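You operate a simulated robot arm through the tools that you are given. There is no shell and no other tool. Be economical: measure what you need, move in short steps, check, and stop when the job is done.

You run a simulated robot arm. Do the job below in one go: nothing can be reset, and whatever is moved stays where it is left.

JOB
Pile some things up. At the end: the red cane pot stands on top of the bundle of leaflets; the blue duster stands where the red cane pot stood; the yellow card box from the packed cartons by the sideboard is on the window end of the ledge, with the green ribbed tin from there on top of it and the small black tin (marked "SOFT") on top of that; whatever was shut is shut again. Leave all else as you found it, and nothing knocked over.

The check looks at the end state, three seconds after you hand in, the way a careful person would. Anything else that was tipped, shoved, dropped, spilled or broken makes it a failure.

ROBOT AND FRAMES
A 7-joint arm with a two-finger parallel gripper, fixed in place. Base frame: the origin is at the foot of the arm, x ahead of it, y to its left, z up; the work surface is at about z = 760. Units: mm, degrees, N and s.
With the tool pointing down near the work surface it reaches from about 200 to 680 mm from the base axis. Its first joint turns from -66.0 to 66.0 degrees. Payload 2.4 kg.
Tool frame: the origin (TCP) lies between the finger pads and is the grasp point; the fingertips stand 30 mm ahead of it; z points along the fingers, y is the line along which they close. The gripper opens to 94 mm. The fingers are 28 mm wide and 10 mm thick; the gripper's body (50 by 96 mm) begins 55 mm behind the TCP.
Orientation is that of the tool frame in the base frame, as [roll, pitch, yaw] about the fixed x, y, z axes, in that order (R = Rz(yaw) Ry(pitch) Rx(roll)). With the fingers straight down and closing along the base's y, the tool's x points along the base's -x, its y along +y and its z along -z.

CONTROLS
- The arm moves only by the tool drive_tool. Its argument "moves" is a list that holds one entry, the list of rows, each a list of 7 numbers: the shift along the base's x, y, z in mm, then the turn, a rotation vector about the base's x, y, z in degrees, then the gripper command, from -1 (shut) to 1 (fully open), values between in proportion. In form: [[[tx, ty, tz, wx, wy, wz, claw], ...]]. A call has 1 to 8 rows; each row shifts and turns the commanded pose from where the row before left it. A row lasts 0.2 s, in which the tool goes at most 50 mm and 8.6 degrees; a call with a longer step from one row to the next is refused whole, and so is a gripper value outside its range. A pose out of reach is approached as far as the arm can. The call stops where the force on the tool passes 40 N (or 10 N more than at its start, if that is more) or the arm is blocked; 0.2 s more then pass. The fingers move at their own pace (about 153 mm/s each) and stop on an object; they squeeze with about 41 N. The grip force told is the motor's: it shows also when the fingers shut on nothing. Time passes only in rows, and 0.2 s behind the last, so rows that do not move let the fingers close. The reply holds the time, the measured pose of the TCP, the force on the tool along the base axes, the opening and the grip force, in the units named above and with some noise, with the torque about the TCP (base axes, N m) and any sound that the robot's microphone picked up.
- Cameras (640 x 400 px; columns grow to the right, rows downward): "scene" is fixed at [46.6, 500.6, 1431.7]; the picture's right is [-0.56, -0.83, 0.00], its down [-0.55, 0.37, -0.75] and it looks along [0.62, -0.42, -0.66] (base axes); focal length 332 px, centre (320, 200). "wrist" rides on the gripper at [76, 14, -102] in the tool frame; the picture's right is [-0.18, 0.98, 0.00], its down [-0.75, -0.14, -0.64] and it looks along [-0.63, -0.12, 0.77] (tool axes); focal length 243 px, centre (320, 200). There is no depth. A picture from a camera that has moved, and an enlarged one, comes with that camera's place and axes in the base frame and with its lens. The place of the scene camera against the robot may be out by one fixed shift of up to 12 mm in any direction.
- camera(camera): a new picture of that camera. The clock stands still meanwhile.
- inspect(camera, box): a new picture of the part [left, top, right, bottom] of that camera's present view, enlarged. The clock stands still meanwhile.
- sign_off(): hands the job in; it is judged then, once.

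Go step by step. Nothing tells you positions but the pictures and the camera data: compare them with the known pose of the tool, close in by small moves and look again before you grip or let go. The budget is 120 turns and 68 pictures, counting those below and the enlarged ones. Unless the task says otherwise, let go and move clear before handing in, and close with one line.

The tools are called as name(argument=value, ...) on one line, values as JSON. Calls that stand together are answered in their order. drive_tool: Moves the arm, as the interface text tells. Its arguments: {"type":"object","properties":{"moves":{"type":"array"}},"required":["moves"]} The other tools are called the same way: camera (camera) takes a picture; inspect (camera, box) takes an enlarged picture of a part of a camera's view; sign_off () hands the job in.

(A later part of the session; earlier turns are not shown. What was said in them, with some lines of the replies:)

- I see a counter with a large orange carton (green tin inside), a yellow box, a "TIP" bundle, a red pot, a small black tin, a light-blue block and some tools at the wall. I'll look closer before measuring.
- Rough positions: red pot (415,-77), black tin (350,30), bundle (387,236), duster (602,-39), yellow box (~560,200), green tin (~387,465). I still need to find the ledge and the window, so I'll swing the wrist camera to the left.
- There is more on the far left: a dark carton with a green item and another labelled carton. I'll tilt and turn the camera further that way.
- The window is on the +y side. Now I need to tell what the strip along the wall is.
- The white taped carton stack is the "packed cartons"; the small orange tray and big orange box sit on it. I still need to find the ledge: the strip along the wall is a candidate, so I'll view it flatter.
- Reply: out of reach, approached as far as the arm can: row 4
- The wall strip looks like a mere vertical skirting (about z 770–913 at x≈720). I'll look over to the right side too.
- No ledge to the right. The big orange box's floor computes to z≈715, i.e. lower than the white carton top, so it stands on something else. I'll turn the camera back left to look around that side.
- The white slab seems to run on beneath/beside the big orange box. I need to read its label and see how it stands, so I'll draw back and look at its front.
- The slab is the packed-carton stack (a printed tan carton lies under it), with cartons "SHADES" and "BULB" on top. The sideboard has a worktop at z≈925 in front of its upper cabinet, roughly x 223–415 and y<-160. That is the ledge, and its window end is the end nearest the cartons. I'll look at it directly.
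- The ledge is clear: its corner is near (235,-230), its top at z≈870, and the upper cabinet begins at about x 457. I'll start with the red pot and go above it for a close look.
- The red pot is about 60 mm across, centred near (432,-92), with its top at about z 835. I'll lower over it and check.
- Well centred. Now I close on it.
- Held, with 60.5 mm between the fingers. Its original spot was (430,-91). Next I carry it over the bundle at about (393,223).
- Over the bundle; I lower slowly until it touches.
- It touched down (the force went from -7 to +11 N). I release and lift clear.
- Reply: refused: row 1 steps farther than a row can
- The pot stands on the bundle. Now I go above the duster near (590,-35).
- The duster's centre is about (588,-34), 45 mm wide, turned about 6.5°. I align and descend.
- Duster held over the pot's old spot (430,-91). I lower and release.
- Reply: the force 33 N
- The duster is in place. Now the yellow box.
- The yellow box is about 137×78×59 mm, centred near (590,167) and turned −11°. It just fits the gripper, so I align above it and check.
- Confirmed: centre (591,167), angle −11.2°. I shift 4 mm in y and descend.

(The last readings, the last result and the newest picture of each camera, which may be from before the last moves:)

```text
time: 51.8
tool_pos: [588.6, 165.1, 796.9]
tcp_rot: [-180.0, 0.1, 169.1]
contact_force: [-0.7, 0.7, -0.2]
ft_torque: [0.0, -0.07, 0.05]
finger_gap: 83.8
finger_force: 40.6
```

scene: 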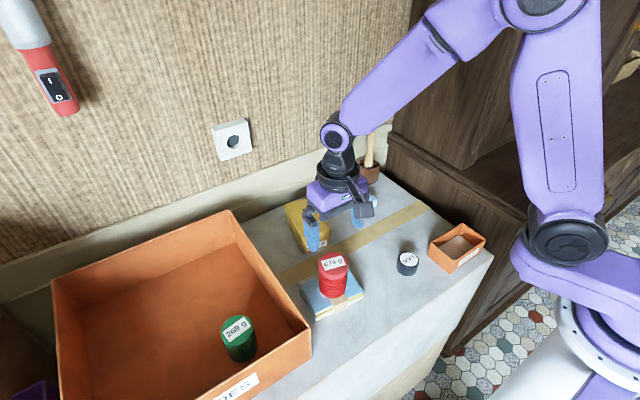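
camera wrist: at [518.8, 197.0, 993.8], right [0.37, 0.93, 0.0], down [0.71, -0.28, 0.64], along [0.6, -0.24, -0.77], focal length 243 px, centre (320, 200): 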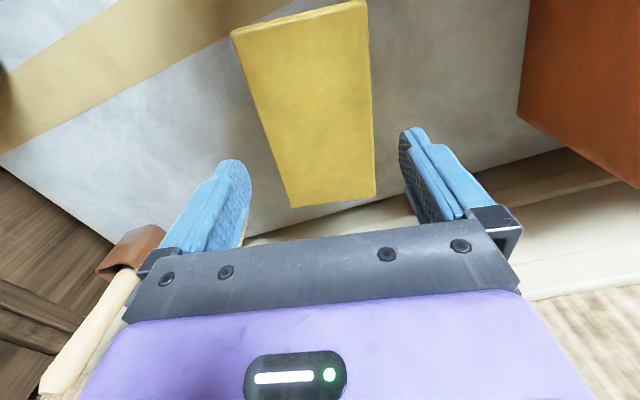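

Gripped (83.8 mm). I lift and carry it toward the ledge.

drive_tool(moves=[[[0, 0, 10, 0, 0, 0, -1], [0, 0, 40, 0, 0, 0, -1], [0, 0, 45, 0, 0, 0, -1], [0, 0, 45, 0, 0, 0, -1], [-20, 0, 40, 0, 0, 0, -1], [-30, -20, 30, 0, 0, 0, -1], [-40, -20, 0, 0, 0, 0, -1], [-40, -20, 0, 0, 0, 0, -1]]])

drive_tool(moves=[[[-40, -25, 0, 0, 0, 3, -1], [-40, -25, 0, 0, 0, 4, -1], [-32, -35, 0, 0, 0, 4, -1], [0, -45, 0, 0, 0, 0, -1], [0, -45, 0, 0, 0, 0, -1], [0, -45, 0, 0, 0, 0, -1], [0, 0, 0, 0, 0, 0, -1]]])

camera(camera="wrist")

camera(camera="scene")

```text
time: 53.6
tool_pos: [457.7, 106.2, 1008.4]
tcp_rot: [180.0, 0.0, 169.1]
contact_force: [-0.5, -0.2, -1.4]
ft_torque: [0.0, 0.03, 0.02]
finger_gap: 83.9
finger_force: 41.4
```

```text
time: 55.2
tool_pos: [348.2, -115.1, 1011.2]
tcp_rot: [-180.0, 0.0, 179.9]
contact_force: [-0.1, 0.6, -1.1]
ft_torque: [0.0, 0.0, -0.01]
finger_gap: 83.8
finger_force: 41.5
```

```text
30 pictures are left
camera wrist: at [272.0, -102.4, 1114.1], right [0.18, 0.98, 0.0], down [0.75, -0.14, 0.64], along [0.63, -0.12, -0.77], focal length 243 px, centre (320, 200)
```

wrist: 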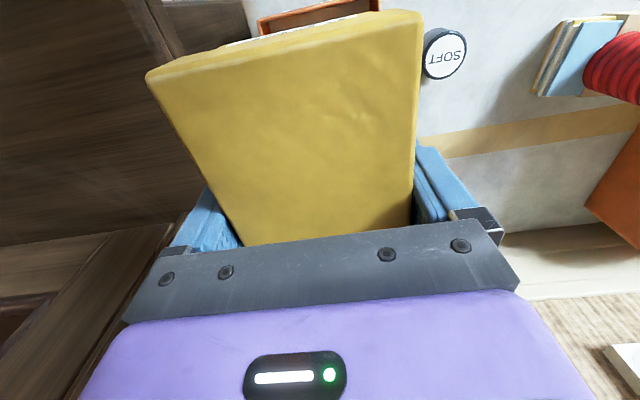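

```text
29 pictures are left
```

scene: 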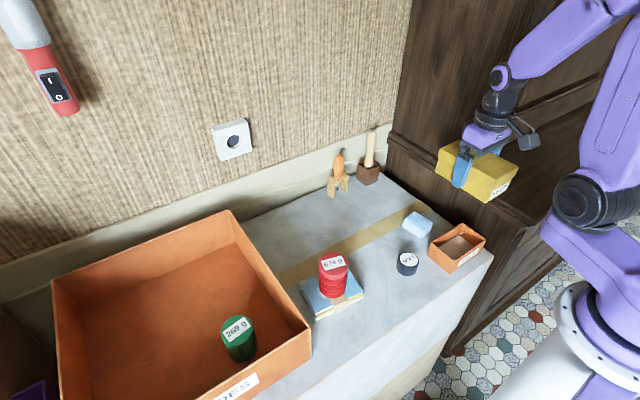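

drive_tool(moves=[[[0, -40, 0, 0, 0, 0, -1], [0, -45, 0, 0, 0, 0, -1], [0, -45, 0, 0, 0, 0, -1], [0, -45, 0, 0, 0, 0, -1], [0, 0, 0, 0, 0, 0, -1]]])

camera(camera="wrist")

inspect(camera="scene", box=[400, 60, 600, 220])

```text
time: 56.4
tool_pos: [346.9, -288.3, 1009.1]
tcp_rot: [180.0, -0.1, -180.0]
contact_force: [-0.1, -0.2, -2.4]
ft_torque: [0.0, 0.01, 0.0]
finger_gap: 84.0
finger_force: 41.2
```

```text
28 pictures are left
camera wrist: at [271.0, -276.5, 1112.0], right [0.18, 0.98, 0.0], down [0.75, -0.14, 0.64], along [0.63, -0.12, -0.77], focal length 243 px, centre (320, 200)
```

wrist: 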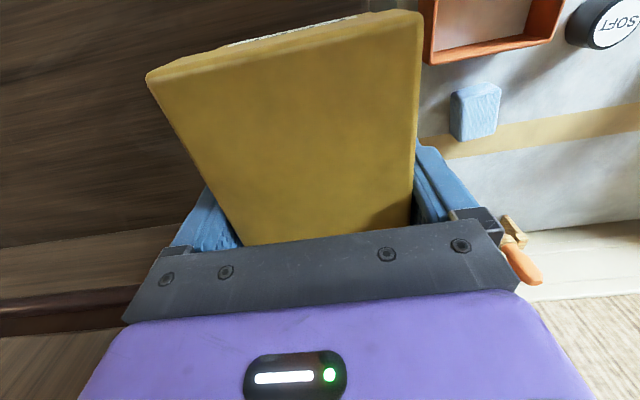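

```text
2.50 times, centred on (500, 140) of scene
camera zoom: at [46.7, 500.5, 1431.7], right [-0.56, -0.83, 0.0], down [-0.55, 0.37, -0.75], along [0.62, -0.42, -0.66], focal length 830 px, centre (-130, 350)
```

zoom: 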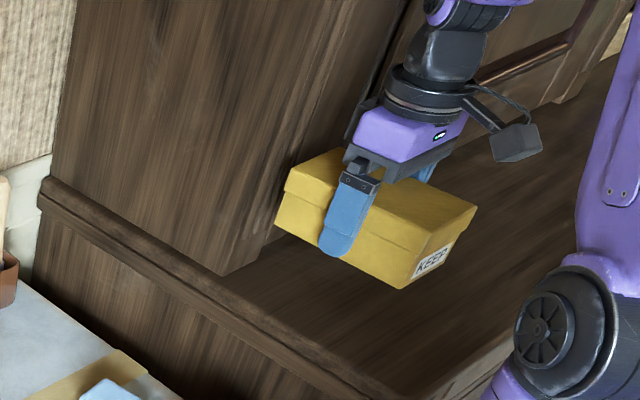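

drive_tool(moves=[[[-6, 0, -25, 0, 0, 0, -1], [0, 0, -15, 0, 0, 0, -1], [0, 0, -8, 0, 0, 0, -1], [0, 0, -5, 0, 0, 0, -1], [0, 0, -5, 0, 0, 0, -1], [0, 0, -5, 0, 0, 0, -1], [0, 0, -5, 0, 0, 0, -1], [0, 0, 0, 0, 0, 0, -1]]])

inspect(camera="scene", box=[400, 60, 600, 220])

```text
time: 58.2
tool_pos: [340.8, -289.3, 941.5]
tcp_rot: [180.0, -0.1, -180.0]
contact_force: [0.1, -0.1, -1.3]
ft_torque: [0.05, 0.01, -0.02]
finger_gap: 84.1
finger_force: 40.7
```

```text
2.50 times, centred on (500, 140) of scene
camera zoom: at [46.7, 500.5, 1431.7], right [-0.56, -0.83, 0.0], down [-0.55, 0.37, -0.75], along [0.62, -0.42, -0.66], focal length 830 px, centre (-130, 350)
```

zoom: 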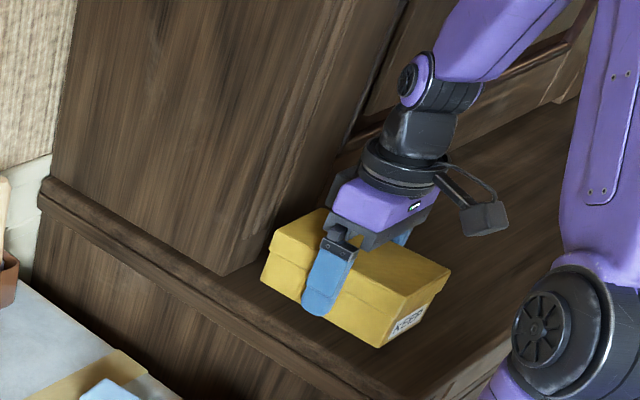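

drive_tool(moves=[[[0, 0, -5, 0, 0, 0, -1], [0, 0, -5, 0, 0, 0, -1], [0, 0, -5, 0, 0, 0, -1], [0, 0, -4, 0, 0, 0, -1], [0, 0, -4, 0, 0, 0, -1], [0, 0, -4, 0, 0, 0, -1], [0, 0, -4, 0, 0, 0, -1], [0, 0, 0, 0, 0, 0, -1]]])

inspect(camera="scene", box=[400, 60, 600, 220])

```text
time: 59.6
tool_pos: [342.7, -290.2, 917.4]
tcp_rot: [-179.8, 0.1, -179.9]
contact_force: [0.3, -0.7, 5.6]
ft_torque: [0.18, 0.08, 0.05]
finger_gap: 83.7
finger_force: 41.6
stopped in row 7: the force on the tool passed its limit at 43 N (the readings are from after the stop); the commanded pose is now the measured one
```

```text
2.50 times, centred on (500, 140) of scene
camera zoom: at [46.6, 500.6, 1431.7], right [-0.56, -0.83, 0.0], down [-0.55, 0.37, -0.75], along [0.62, -0.42, -0.66], focal length 830 px, centre (-130, 350)
```

zoom: 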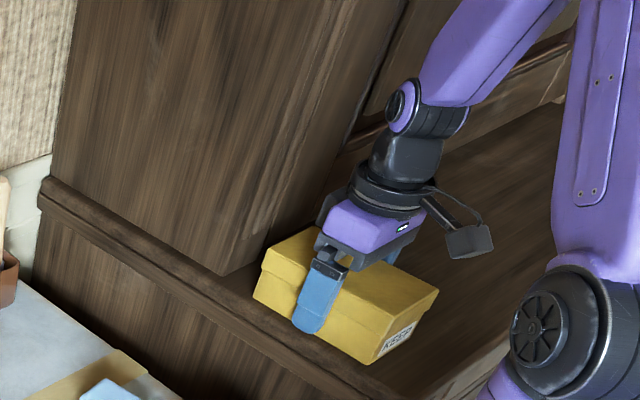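

Contact at about z 881, with the box flat on the ledge. I release and back off upward.

drive_tool(moves=[[[0, 0, 0, 0, 0, 0, 0.5], [0, 0, 0, 0, 0, 0, 1], [0, 0, 0, 0, 0, 0, 1], [0, 0, 20, 0, 0, 0, 1], [0, 0, 40, 0, 0, 0, 1], [0, 0, 45, 0, 0, 0, 1], [0, 0, 45, 0, 0, 0, 1], [0, 0, 0, 0, 0, 0, 1]]])

camera(camera="wrist")

inspect(camera="scene", box=[400, 60, 600, 220])

```text
time: 61.4
tool_pos: [341.0, -290.2, 1065.9]
tcp_rot: [-179.9, 0.0, -179.9]
contact_force: [0.4, 0.3, -0.3]
ft_torque: [-0.01, 0.01, 0.03]
finger_gap: 94.0
finger_force: 0.0
```

```text
24 pictures are left
camera wrist: at [264.2, -276.8, 1167.8], right [0.18, 0.98, 0.0], down [0.75, -0.14, 0.64], along [0.63, -0.12, -0.77], focal length 243 px, centre (320, 200)
```

wrist: 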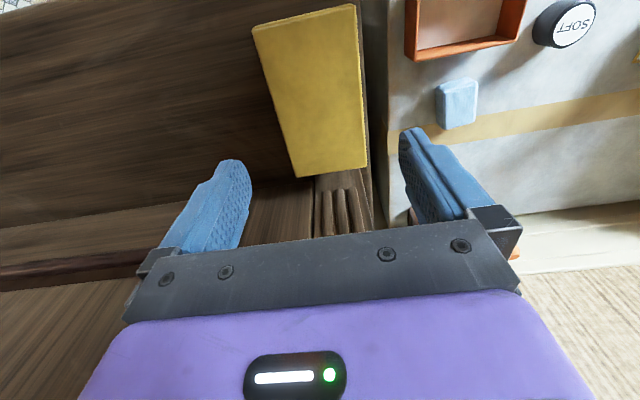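

```text
2.50 times, centred on (500, 140) of scene
camera zoom: at [46.6, 500.6, 1431.7], right [-0.56, -0.83, 0.0], down [-0.55, 0.37, -0.75], along [0.62, -0.42, -0.66], focal length 830 px, centre (-130, 350)
```

zoom: 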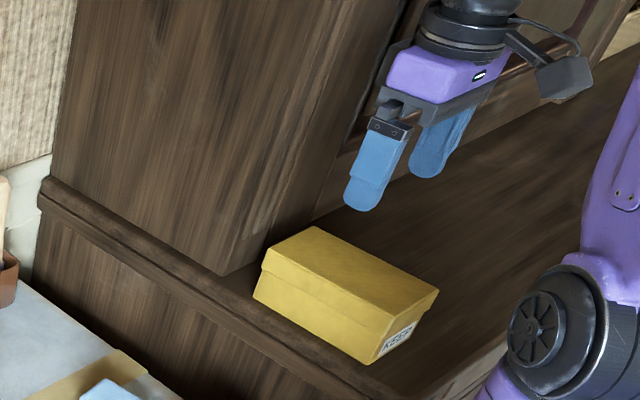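

The yellow box sits well on the ledge: centre (344,-293), top z≈940. Now I go to the green tin at about (389,458).

drive_tool(moves=[[[0, 48, 0, 0, 0, 0, 1], [0, 48, 0, 0, 0, 0, 1], [0, 48, 0, 0, 0, 0, 1], [0, 48, 0, 0, 0, 0, 1], [0, 48, 0, 0, 0, 0, 1], [0, 48, 0, 0, 0, 0, 1], [0, 48, 0, 0, 0, 0, 1], [0, 48, 0, 0, 0, 0, 1]]])

drive_tool(moves=[[[5, 48, 0, 0, 0, 0, 1], [5, 48, 0, 0, 0, 0, 1], [5, 48, 0, 0, 0, 0, 1], [5, 48, 0, 0, 0, 0, 1], [5, 48, 0, 0, 0, 0, 1], [5, 48, 0, 0, 0, 0, 1], [5, 48, 0, 0, 0, 0, 1], [5, 20, -30, 0, 0, 0, 1]]])

camera(camera="wrist")

```text
time: 63.2
tool_pos: [342.8, 94.0, 1065.8]
tcp_rot: [179.9, -0.1, 179.9]
contact_force: [0.5, 0.4, 0.8]
ft_torque: [-0.02, 0.01, -0.02]
finger_gap: 94.2
finger_force: 0.0
```

```text
time: 65.0
tool_pos: [379.5, 453.6, 1037.6]
tcp_rot: [-180.0, 0.0, -179.9]
contact_force: [-0.6, 0.1, 0.7]
ft_torque: [0.03, -0.01, -0.02]
finger_gap: 93.9
finger_force: 0.1
```

```text
22 pictures are left
camera wrist: at [303.5, 465.3, 1141.0], right [0.18, 0.98, 0.0], down [0.75, -0.14, 0.64], along [0.63, -0.12, -0.77], focal length 243 px, centre (320, 200)
```

wrist: 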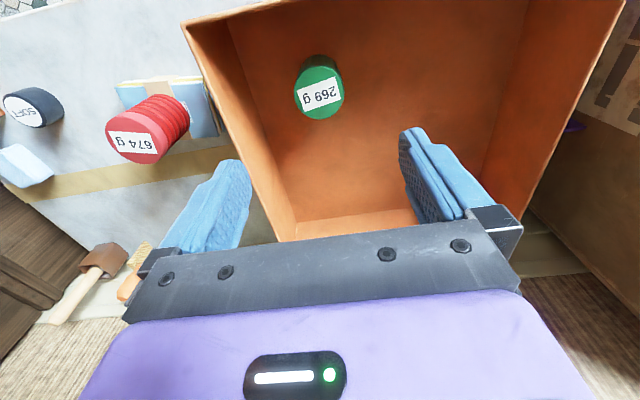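

Green tin near (390,447), 60 mm across. I lower over it and check.

drive_tool(moves=[[[10, -6, -30, 0, 0, 0, 1], [0, 0, -45, 0, 0, 0, 1], [0, 0, -45, 0, 0, 0, 1], [0, 0, -27, 0, 0, 0, 1], [0, 0, 0, 0, 0, 0, 1]]])

camera(camera="wrist")

inspect(camera="scene", box=[170, 250, 330, 400])

```text
time: 66.2
tool_pos: [391.4, 442.7, 891.3]
tcp_rot: [180.0, 0.0, -180.0]
contact_force: [-0.7, -0.2, -0.6]
ft_torque: [0.03, 0.0, 0.01]
finger_gap: 94.1
finger_force: 0.0
```

```text
21 pictures are left
camera wrist: at [315.1, 455.7, 994.3], right [0.18, 0.98, 0.0], down [0.75, -0.14, 0.64], along [0.63, -0.12, -0.77], focal length 243 px, centre (320, 200)
```

wrist: 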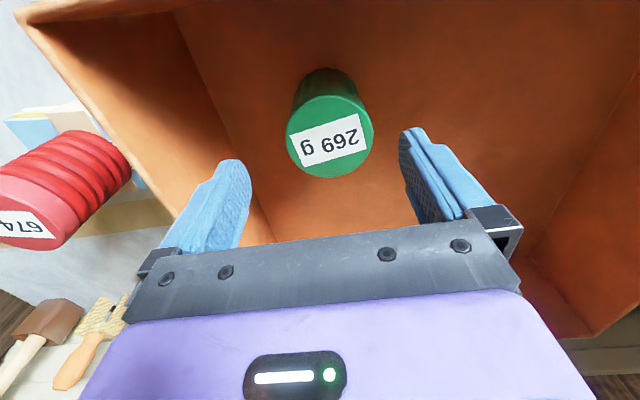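

```text
2.67 times, centred on (250, 325) of scene
camera zoom: at [46.6, 500.6, 1431.7], right [-0.56, -0.83, 0.0], down [-0.55, 0.37, -0.75], along [0.62, -0.42, -0.66], focal length 885 px, centre (507, -133)
```

zoom: 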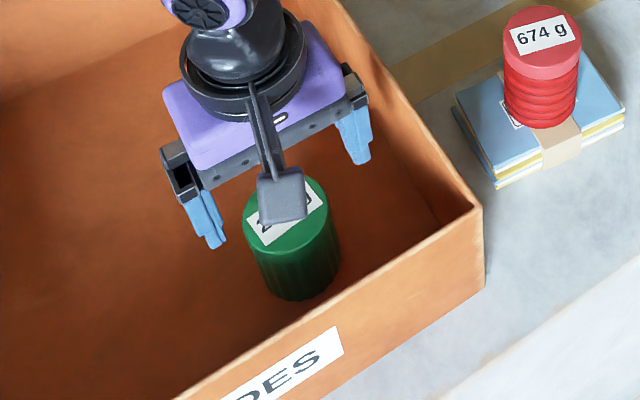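

drive_tool(moves=[[[-1, 5, -30, 0, 0, 0, 1], [0, 0, -30, 0, 0, 0, 1], [0, 0, -20, 0, 0, 0, 1], [0, 0, 0, 0, 0, 0, 1]]])

camera(camera="wrist")

```text
time: 67.2
tool_pos: [391.2, 448.5, 810.1]
tcp_rot: [180.0, 0.2, -179.9]
contact_force: [0.5, -0.2, -0.5]
ft_torque: [0.01, 0.0, 0.03]
finger_gap: 93.6
finger_force: 0.0
```

```text
19 pictures are left
camera wrist: at [314.4, 461.5, 914.2], right [0.18, 0.98, 0.0], down [0.75, -0.14, 0.64], along [0.63, -0.12, -0.77], focal length 243 px, centre (320, 200)
```

wrist: 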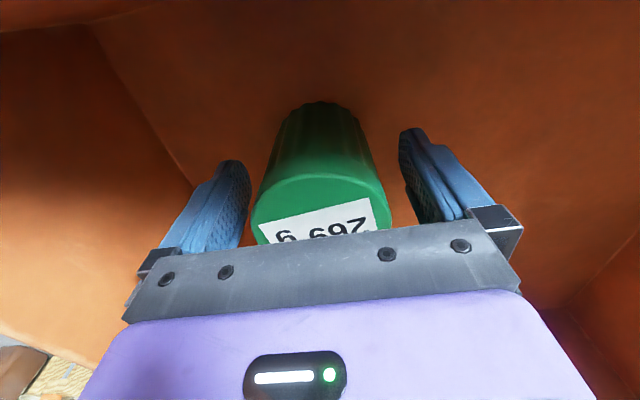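

drive_tool(moves=[[[0, 0, 0, 0, 0, 0, 0], [0, 0, 0, 0, 0, 0, -1], [0, 0, 0, 0, 0, 0, -1], [0, 0, 0, 0, 0, 0, -1], [0, 0, 10, 0, 0, 0, -1], [0, 0, 40, 0, 0, 0, -1], [0, 0, 45, 0, 0, 0, -1], [0, 0, 45, 0, 0, 0, -1]]])

drive_tool(moves=[[[0, 0, 45, 0, 0, 0, -1], [0, 0, 45, 0, 0, 0, -1], [0, 0, 30, 0, 0, 0, -1], [-6, -46, 0, 0, 0, 0, -1], [-6, -46, 0, 0, 0, 0, -1], [-6, -46, 0, 0, 0, 0, -1], [-6, -46, 0, 0, 0, 0, -1], [-6, -46, 0, 0, 0, 0, -1]]])

drive_tool(moves=[[[-6, -46, 0, 0, 0, 0, -1], [-6, -46, 0, 0, 0, 0, -1], [-5, -46, 0, 0, 0, 0, -1], [0, -46, 0, 0, 0, 0, -1], [0, -46, 0, 0, 0, 0, -1], [0, -46, 0, 0, 0, 0, -1], [0, -46, 0, 0, 0, 0, -1], [0, -46, 0, 0, 0, 0, -1]]])

```text
time: 69.0
tool_pos: [391.2, 451.7, 949.8]
tcp_rot: [-179.9, 0.0, 180.0]
contact_force: [-0.1, 0.2, -3.4]
ft_torque: [0.02, -0.01, 0.0]
finger_gap: 58.3
finger_force: 40.9
```

```text
time: 70.8
tool_pos: [360.8, 221.7, 1071.2]
tcp_rot: [-179.9, 0.1, -179.9]
contact_force: [0.0, 0.4, -3.1]
ft_torque: [0.03, -0.01, 0.04]
finger_gap: 58.5
finger_force: 40.6
```

```text
time: 72.6
tool_pos: [343.7, -149.7, 1067.9]
tcp_rot: [-180.0, 0.0, 179.9]
contact_force: [-0.5, -0.4, -2.6]
ft_torque: [-0.01, -0.02, 0.02]
finger_gap: 58.5
finger_force: 41.2
```

Held. I move over the yellow box and start lowering.

drive_tool(moves=[[[0, -45, 0, 0, 0, 0, -1], [0, -45, 0, 0, 0, 0, -1], [0, -45, 0, 0, 0, 0, -1], [0, -8, -20, 0, 0, 0, -1], [0, 0, -25, 0, 0, 0, -1], [0, 0, -15, 0, 0, 0, -1], [0, 0, 0, 0, 0, 0, -1]]])

inspect(camera="scene", box=[400, 60, 600, 220])

camera(camera="wrist")

```text
time: 74.2
tool_pos: [342.6, -293.1, 1009.3]
tcp_rot: [-179.9, 0.1, 180.0]
contact_force: [-0.5, -0.4, -1.5]
ft_torque: [0.0, -0.03, 0.0]
finger_gap: 58.6
finger_force: 41.3
```

```text
2.50 times, centred on (500, 140) of scene
camera zoom: at [46.7, 500.5, 1431.7], right [-0.56, -0.83, 0.0], down [-0.55, 0.37, -0.75], along [0.62, -0.42, -0.66], focal length 830 px, centre (-130, 350)
```

zoom: 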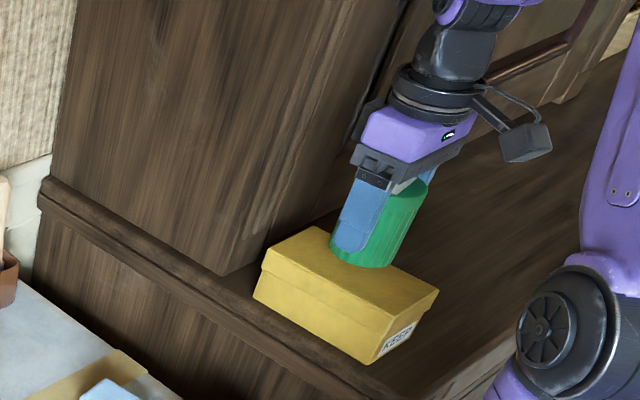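

```text
17 pictures are left
camera wrist: at [266.1, -280.0, 1113.1], right [0.18, 0.98, 0.0], down [0.75, -0.14, 0.64], along [0.63, -0.12, -0.77], focal length 243 px, centre (320, 200)
```

wrist: 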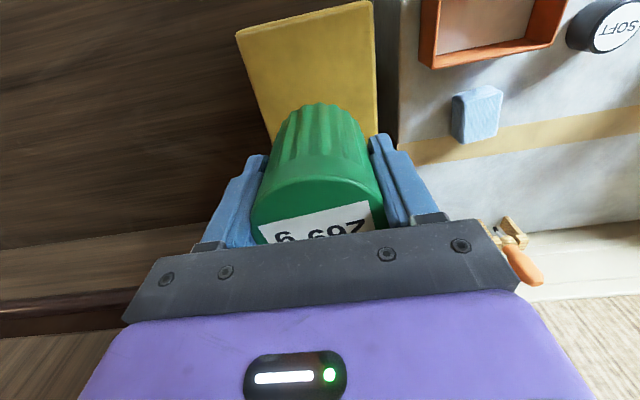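

drive_tool(moves=[[[0, 0, -8, 0, 0, 0, -1], [0, 0, -5, 0, 0, 0, -1], [0, 0, -3, 0, 0, 0, -1], [0, 0, -3, 0, 0, 0, -1], [0, 0, -2, 0, 0, 0, -1], [0, 0, -2, 0, 0, 0, -1], [0, 0, 0, 0, 0, 0, -1]]])

```text
time: 75.8
tool_pos: [344.1, -292.0, 988.2]
tcp_rot: [-179.8, 0.2, -179.9]
contact_force: [0.1, 4.6, 34.0]
ft_torque: [0.51, -0.11, 0.17]
finger_gap: 58.5
finger_force: 41.8
```

Contact. I ease off slightly and release.

drive_tool(moves=[[[0, 0, 1.5, 0, 0, 0, -1], [0, 0, 0, 0, 0, 0, -1], [0, 0, 0, 0, 0, 0, -0.2]]])

drive_tool(moves=[[[0, 0, 0, 0, 0, 0, 0.5], [0, 0, 0, 0, 0, 0, 1], [0, 0, 0, 0, 0, 0, 1], [0, 0, 25, 0, 0, 0, 1], [0, 0, 40, 0, 0, 0, 1], [0, 0, 45, 0, 0, 0, 1], [0, 0, 30, 0, 0, 0, 1], [0, 0, 0, 0, 0, 0, 1]]])

camera(camera="wrist")

inspect(camera="scene", box=[400, 60, 600, 220])

```text
time: 76.6
tool_pos: [342.7, -292.0, 988.5]
tcp_rot: [180.0, -0.1, -180.0]
contact_force: [2.4, -1.8, 3.1]
ft_torque: [-0.09, -0.21, -0.02]
finger_gap: 58.6
finger_force: 41.5
```

```text
time: 78.4
tool_pos: [343.7, -290.5, 1129.1]
tcp_rot: [-179.9, 0.1, 179.9]
contact_force: [0.3, 0.0, 0.2]
ft_torque: [-0.03, -0.02, 0.01]
finger_gap: 94.0
finger_force: 0.0
```

```text
16 pictures are left
camera wrist: at [267.7, -278.5, 1232.0], right [0.18, 0.98, 0.0], down [0.75, -0.14, 0.64], along [0.63, -0.12, -0.77], focal length 243 px, centre (320, 200)
```

wrist: 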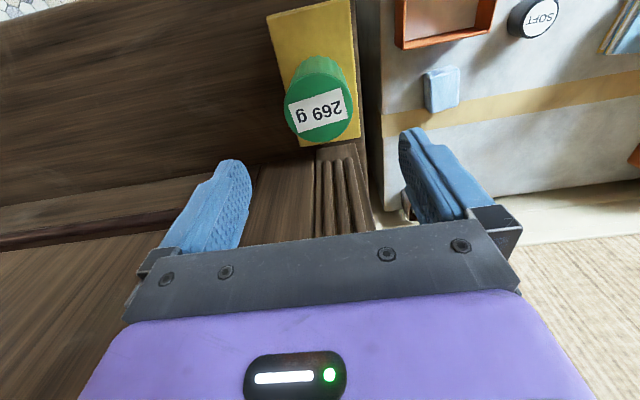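

```text
2.50 times, centred on (500, 140) of scene
camera zoom: at [46.6, 500.6, 1431.7], right [-0.56, -0.83, 0.0], down [-0.55, 0.37, -0.75], along [0.62, -0.42, -0.66], focal length 830 px, centre (-130, 350)
```

zoom: 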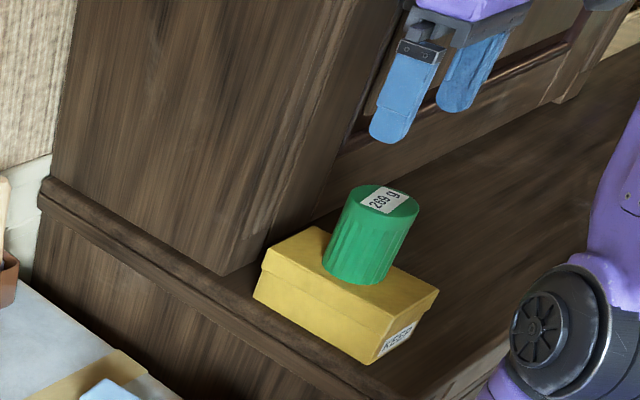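

The green tin stands on the box. Now the black "SOFT" tin at about (349,35).

drive_tool(moves=[[[0, 46, 0, 0, 0, 0, 1], [0, 46, 0, 0, 0, 0, 1], [0, 46, 0, 0, 0, 0, 1], [0, 46, 0, 0, 0, 0, 1], [0, 46, 0, 0, 0, 0, 1], [0, 46, 0, 0, 0, 0, 1], [0, 46, 0, 0, 0, 0, 1], [0, 0, -45, 0, 0, 0, 1]]])

drive_tool(moves=[[[5, 0, -45, 0, 0, 0, 1], [0, 0, -45, 0, 0, 0, 1], [0, 0, -45, 0, 0, 0, 1], [0, 0, 0, 0, 0, 0, 1]]])

camera(camera="wrist")

```text
time: 80.2
tool_pos: [345.8, 31.8, 1080.1]
tcp_rot: [-180.0, -0.1, -180.0]
contact_force: [-0.2, 0.5, 0.3]
ft_torque: [0.01, 0.03, 0.0]
finger_gap: 94.1
finger_force: 0.1
```

```text
time: 81.2
tool_pos: [348.4, 31.5, 944.4]
tcp_rot: [-180.0, 0.1, 179.9]
contact_force: [0.0, -0.2, 0.4]
ft_torque: [0.01, 0.03, -0.03]
finger_gap: 93.9
finger_force: 0.1
```

```text
14 pictures are left
camera wrist: at [272.1, 44.1, 1047.5], right [0.18, 0.98, 0.0], down [0.75, -0.14, 0.64], along [0.63, -0.12, -0.77], focal length 243 px, centre (320, 200)
```

wrist: 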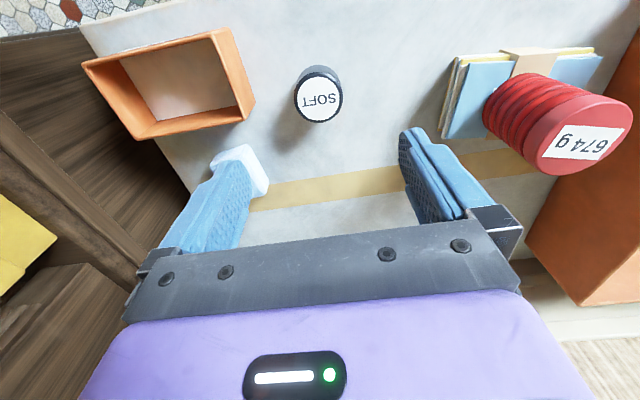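

Black tin near (351,29), 50 mm across and about 35 high. The BULB tray is close, so I use a partial opening.

drive_tool(moves=[[[3, -2, -30, 0, 0, 0, 0.5], [0, 0, -40, 0, 0, 0, 0.5], [0, 0, -20, 0, 0, 0, 0.5], [0, 0, 0, 0, 0, 0, 0.5]]])

camera(camera="wrist")

```text
time: 82.2
tool_pos: [351.9, 29.6, 854.5]
tcp_rot: [-179.9, 0.2, 180.0]
contact_force: [-0.1, -0.3, 0.1]
ft_torque: [-0.04, 0.01, -0.03]
finger_gap: 70.3
finger_force: 0.1
```

```text
13 pictures are left
camera wrist: at [275.3, 41.6, 957.1], right [0.18, 0.98, 0.0], down [0.75, -0.14, 0.64], along [0.63, -0.12, -0.77], focal length 243 px, centre (320, 200)
```

wrist: 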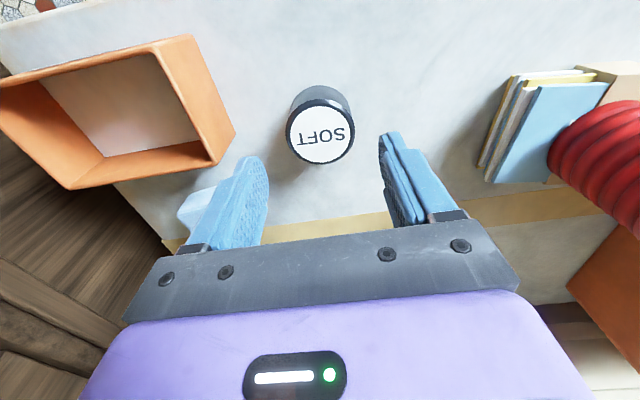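

drive_tool(moves=[[[-3, -1, -30, 0, 0, 0, 0.5], [0, 0, -18, 0, 0, 0, 0.5], [0, 0, -6, 0, 0, 0, 0.5], [0, 0, 0, 0, 0, 0, 0.5]]])

camera(camera="wrist")

```text
time: 83.2
tool_pos: [347.6, 27.0, 802.7]
tcp_rot: [-179.8, 0.1, 180.0]
contact_force: [0.0, 0.1, 0.5]
ft_torque: [0.0, 0.03, 0.02]
finger_gap: 70.0
finger_force: 0.1
```

```text
12 pictures are left
camera wrist: at [271.7, 39.7, 905.5], right [0.18, 0.98, 0.0], down [0.75, -0.14, 0.64], along [0.63, -0.12, -0.77], focal length 243 px, centre (320, 200)
```

wrist: 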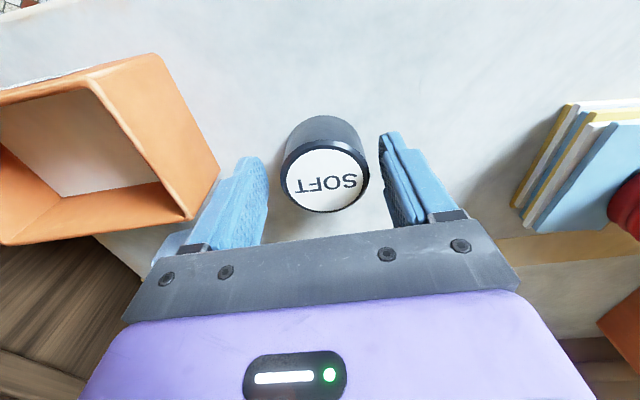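

Centred; I grip and lift.

drive_tool(moves=[[[-2, 1, 0, 0, 0, 0, 0.2], [0, 0, 0, 0, 0, 0, -1], [0, 0, 0, 0, 0, 0, -1], [0, 0, 0, 0, 0, 0, -1], [0, 0, 10, 0, 0, 0, -1], [0, 0, 40, 0, 0, 0, -1], [0, 0, 45, 0, 0, 0, -1], [0, 0, 45, 0, 0, 0, -1]]])

drive_tool(moves=[[[0, 0, 45, 0, 0, 0, -1], [0, 0, 45, 0, 0, 0, -1], [0, 0, 45, 0, 0, 0, -1], [0, 0, 45, 0, 0, 0, -1], [0, -40, 0, 0, 0, 0, -1], [0, -40, 0, 0, 0, 0, -1], [0, -40, 0, 0, 0, 0, -1], [0, -40, 0, 0, 0, 0, -1]]])

drive_tool(moves=[[[-2, -40, 0, 0, 0, 0, -1], [-2, -40, 0, 0, 0, 0, -1], [0, -40, 0, 0, 0, 0, -1], [0, -40, 0, 0, 0, 0, -1], [0, 0, 0, 0, 0, 0, -1]]])

camera(camera="wrist")

```text
time: 85.0
tool_pos: [348.3, 30.8, 944.9]
tcp_rot: [180.0, -0.1, -179.9]
contact_force: [-1.3, -0.3, -1.1]
ft_torque: [0.02, 0.03, 0.0]
finger_gap: 46.9
finger_force: 41.0
```

```text
time: 86.8
tool_pos: [345.8, -132.0, 1124.2]
tcp_rot: [-180.0, 0.0, 180.0]
contact_force: [0.2, 0.2, -0.3]
ft_torque: [0.01, -0.03, -0.02]
finger_gap: 46.9
finger_force: 41.2
```

```text
time: 88.0
tool_pos: [342.6, -291.9, 1122.3]
tcp_rot: [-180.0, 0.0, -179.9]
contact_force: [-0.6, -0.8, 0.8]
ft_torque: [-0.03, -0.02, 0.0]
finger_gap: 46.8
finger_force: 40.5
```

```text
11 pictures are left
camera wrist: at [265.5, -278.9, 1225.8], right [0.18, 0.98, 0.0], down [0.75, -0.14, 0.64], along [0.63, -0.12, -0.77], focal length 243 px, centre (320, 200)
```

wrist: 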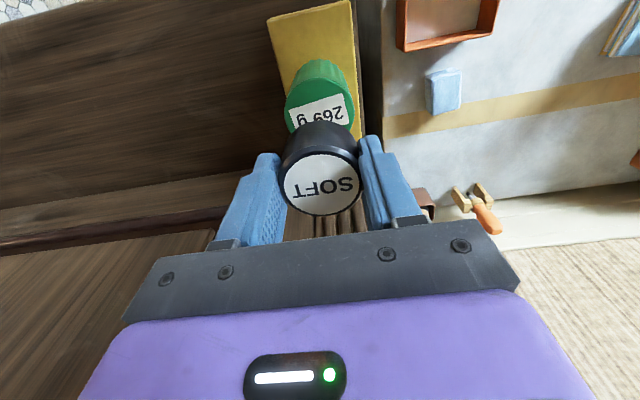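

drive_tool(moves=[[[0, 0, -25, 0, 0, 0, -1], [0, 0, -20, 0, 0, 0, -1], [0, 0, 0, 0, 0, 0, -1]]])

camera(camera="wrist")

inspect(camera="scene", box=[440, 70, 580, 190])

```text
time: 88.8
tool_pos: [343.7, -290.5, 1079.8]
tcp_rot: [-180.0, 0.0, 180.0]
contact_force: [-0.8, 0.6, -0.2]
ft_torque: [0.01, 0.02, 0.01]
finger_gap: 46.6
finger_force: 41.7
```

```text
10 pictures are left
camera wrist: at [266.5, -278.6, 1182.4], right [0.18, 0.98, 0.0], down [0.75, -0.14, 0.64], along [0.63, -0.12, -0.77], focal length 243 px, centre (320, 200)
```

wrist: 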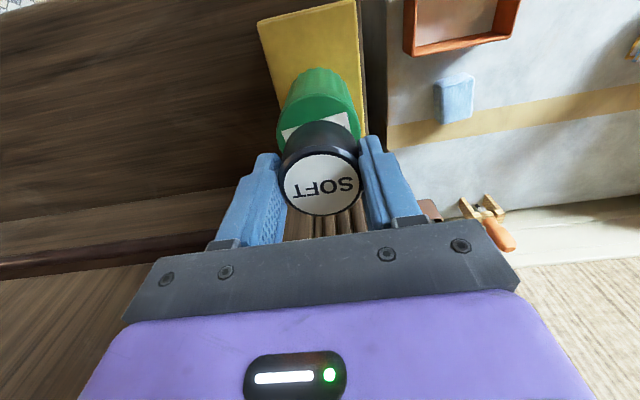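

```text
3.33 times, centred on (510, 130) of scene
camera zoom: at [46.7, 500.6, 1431.7], right [-0.56, -0.83, 0.0], down [-0.55, 0.37, -0.75], along [0.62, -0.42, -0.66], focal length 1107 px, centre (-313, 433)
```

zoom: 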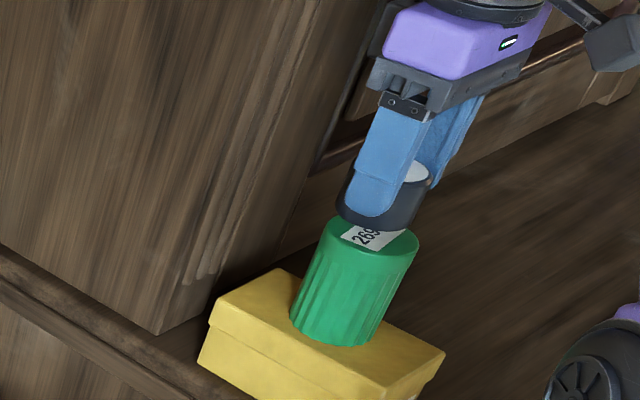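

Aligned in both views. I lower gently.

drive_tool(moves=[[[0, -1, -8, 0, 0, 0, -1], [0, 0, -4, 0, 0, 0, -1], [0, 0, -3, 0, 0, 0, -1], [0, 0, -2, 0, 0, 0, -1], [0, 0, -2, 0, 0, 0, -1], [0, 0, 0, 0, 0, 0, -1]]])

```text
time: 90.0
tool_pos: [342.0, -292.0, 1064.2]
tcp_rot: [-179.7, 0.2, -180.0]
contact_force: [-2.0, 2.2, 10.4]
ft_torque: [0.22, 0.05, 0.06]
finger_gap: 46.9
finger_force: 40.8
stopped in row 5: the force on the tool passed its limit at 44 N (the readings are from after the stop); the commanded pose is now the measured one
```

inspect(camera="scene", box=[440, 70, 580, 190])

camera(camera="wrist")

```text
3.33 times, centred on (510, 130) of scene
camera zoom: at [46.4, 500.7, 1431.7], right [-0.56, -0.83, 0.0], down [-0.55, 0.37, -0.75], along [0.62, -0.42, -0.66], focal length 1107 px, centre (-313, 433)
```

zoom: 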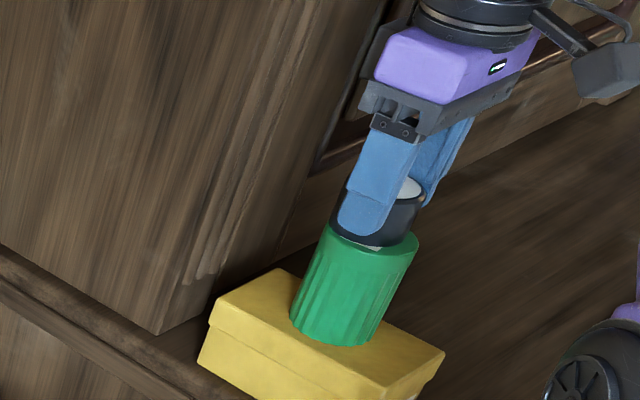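

```text
7 pictures are left
camera wrist: at [266.1, -280.3, 1166.5], right [0.18, 0.98, 0.0], down [0.75, -0.14, 0.65], along [0.64, -0.12, -0.76], focal length 243 px, centre (320, 200)
```

wrist: 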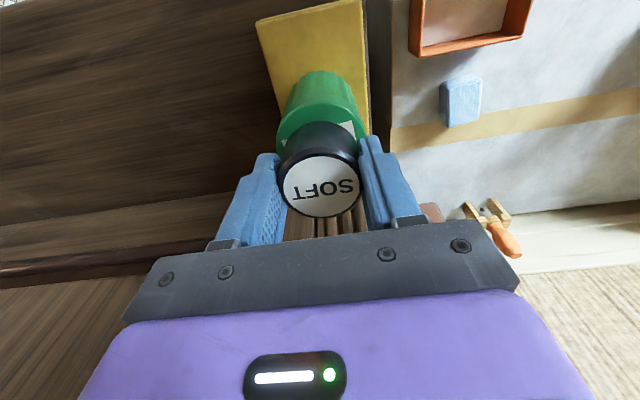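

Seated concentrically. I release and rise.

drive_tool(moves=[[[0, 0, 0, 0, 0, 0, -0.1], [0, 0, 0, 0, 0, 0, 0.3], [0, 0, 0, 0, 0, 0, 0.6], [0, 0, 0, 0, 0, 0, 0.6], [0, 0, 15, 0, 0, 0, 0.6], [0, 0, 40, 0, 0, 0, 0.6], [0, 0, 40, 0, 0, 0, 0.6], [0, 0, 30, 0, 0, 0, 0.6]]])

drive_tool(moves=[[[0, 45, 0, 0, 0, 0, 0.6], [0, 45, 0, 0, 0, 0, 0.6], [0, 45, 0, 0, 0, 0, 0.6], [0, 45, 0, 0, 0, 0, 0.6], [0, 45, 0, 0, 0, 0, 0.6], [0, 0, 0, 0, 0, 0, 0.6]]])

camera(camera="scene")

inspect(camera="scene", box=[400, 70, 600, 230])

```text
time: 91.8
tool_pos: [343.0, -293.3, 1187.8]
tcp_rot: [-179.7, 0.2, 180.0]
contact_force: [0.4, -0.4, -0.9]
ft_torque: [0.01, -0.01, 0.01]
finger_gap: 75.0
finger_force: 0.1
```

```text
time: 93.2
tool_pos: [344.8, -68.5, 1188.2]
tcp_rot: [-179.6, 0.2, -180.0]
contact_force: [-0.8, -0.2, 0.2]
ft_torque: [0.02, -0.02, -0.01]
finger_gap: 75.1
finger_force: 0.0
```

```text
6 pictures are left
```

scene: 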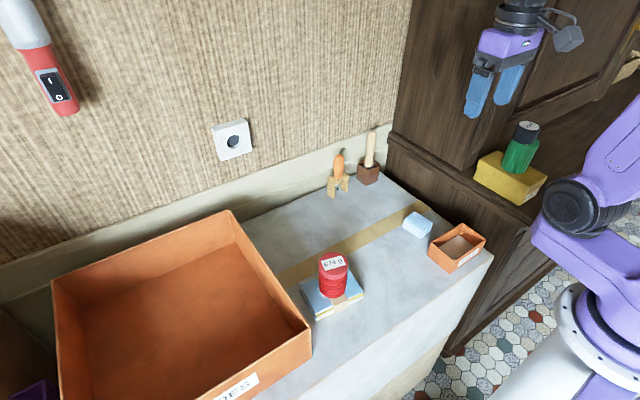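

```text
2.50 times, centred on (500, 150) of scene
camera zoom: at [46.6, 500.6, 1431.7], right [-0.56, -0.83, 0.0], down [-0.55, 0.37, -0.75], along [0.62, -0.42, -0.66], focal length 830 px, centre (-130, 325)
```

zoom: 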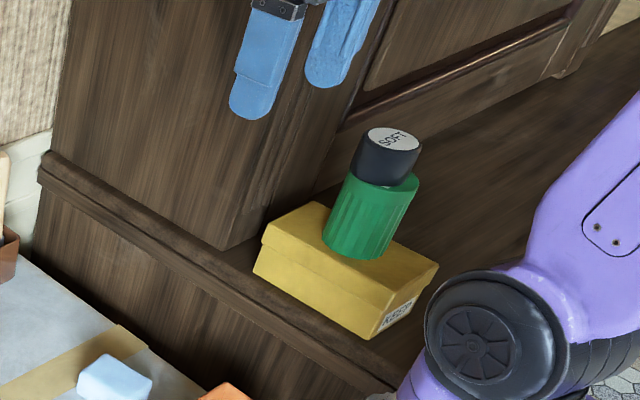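

The tower on the ledge is stable, the red pot is on the bundle, the duster is on the pot's old spot, and everything else is where it was. I'm handing in.

sign_off()

```text
The job is handed in.
```

The red pot is on the leaflets and the duster is on the pot's old spot. The yellow box, green tin and black tin are stacked on the window end of the sideboard's worktop, which I took to be the ledge; nothing had to be opened, and the last picture showed nothing else moved or knocked over.
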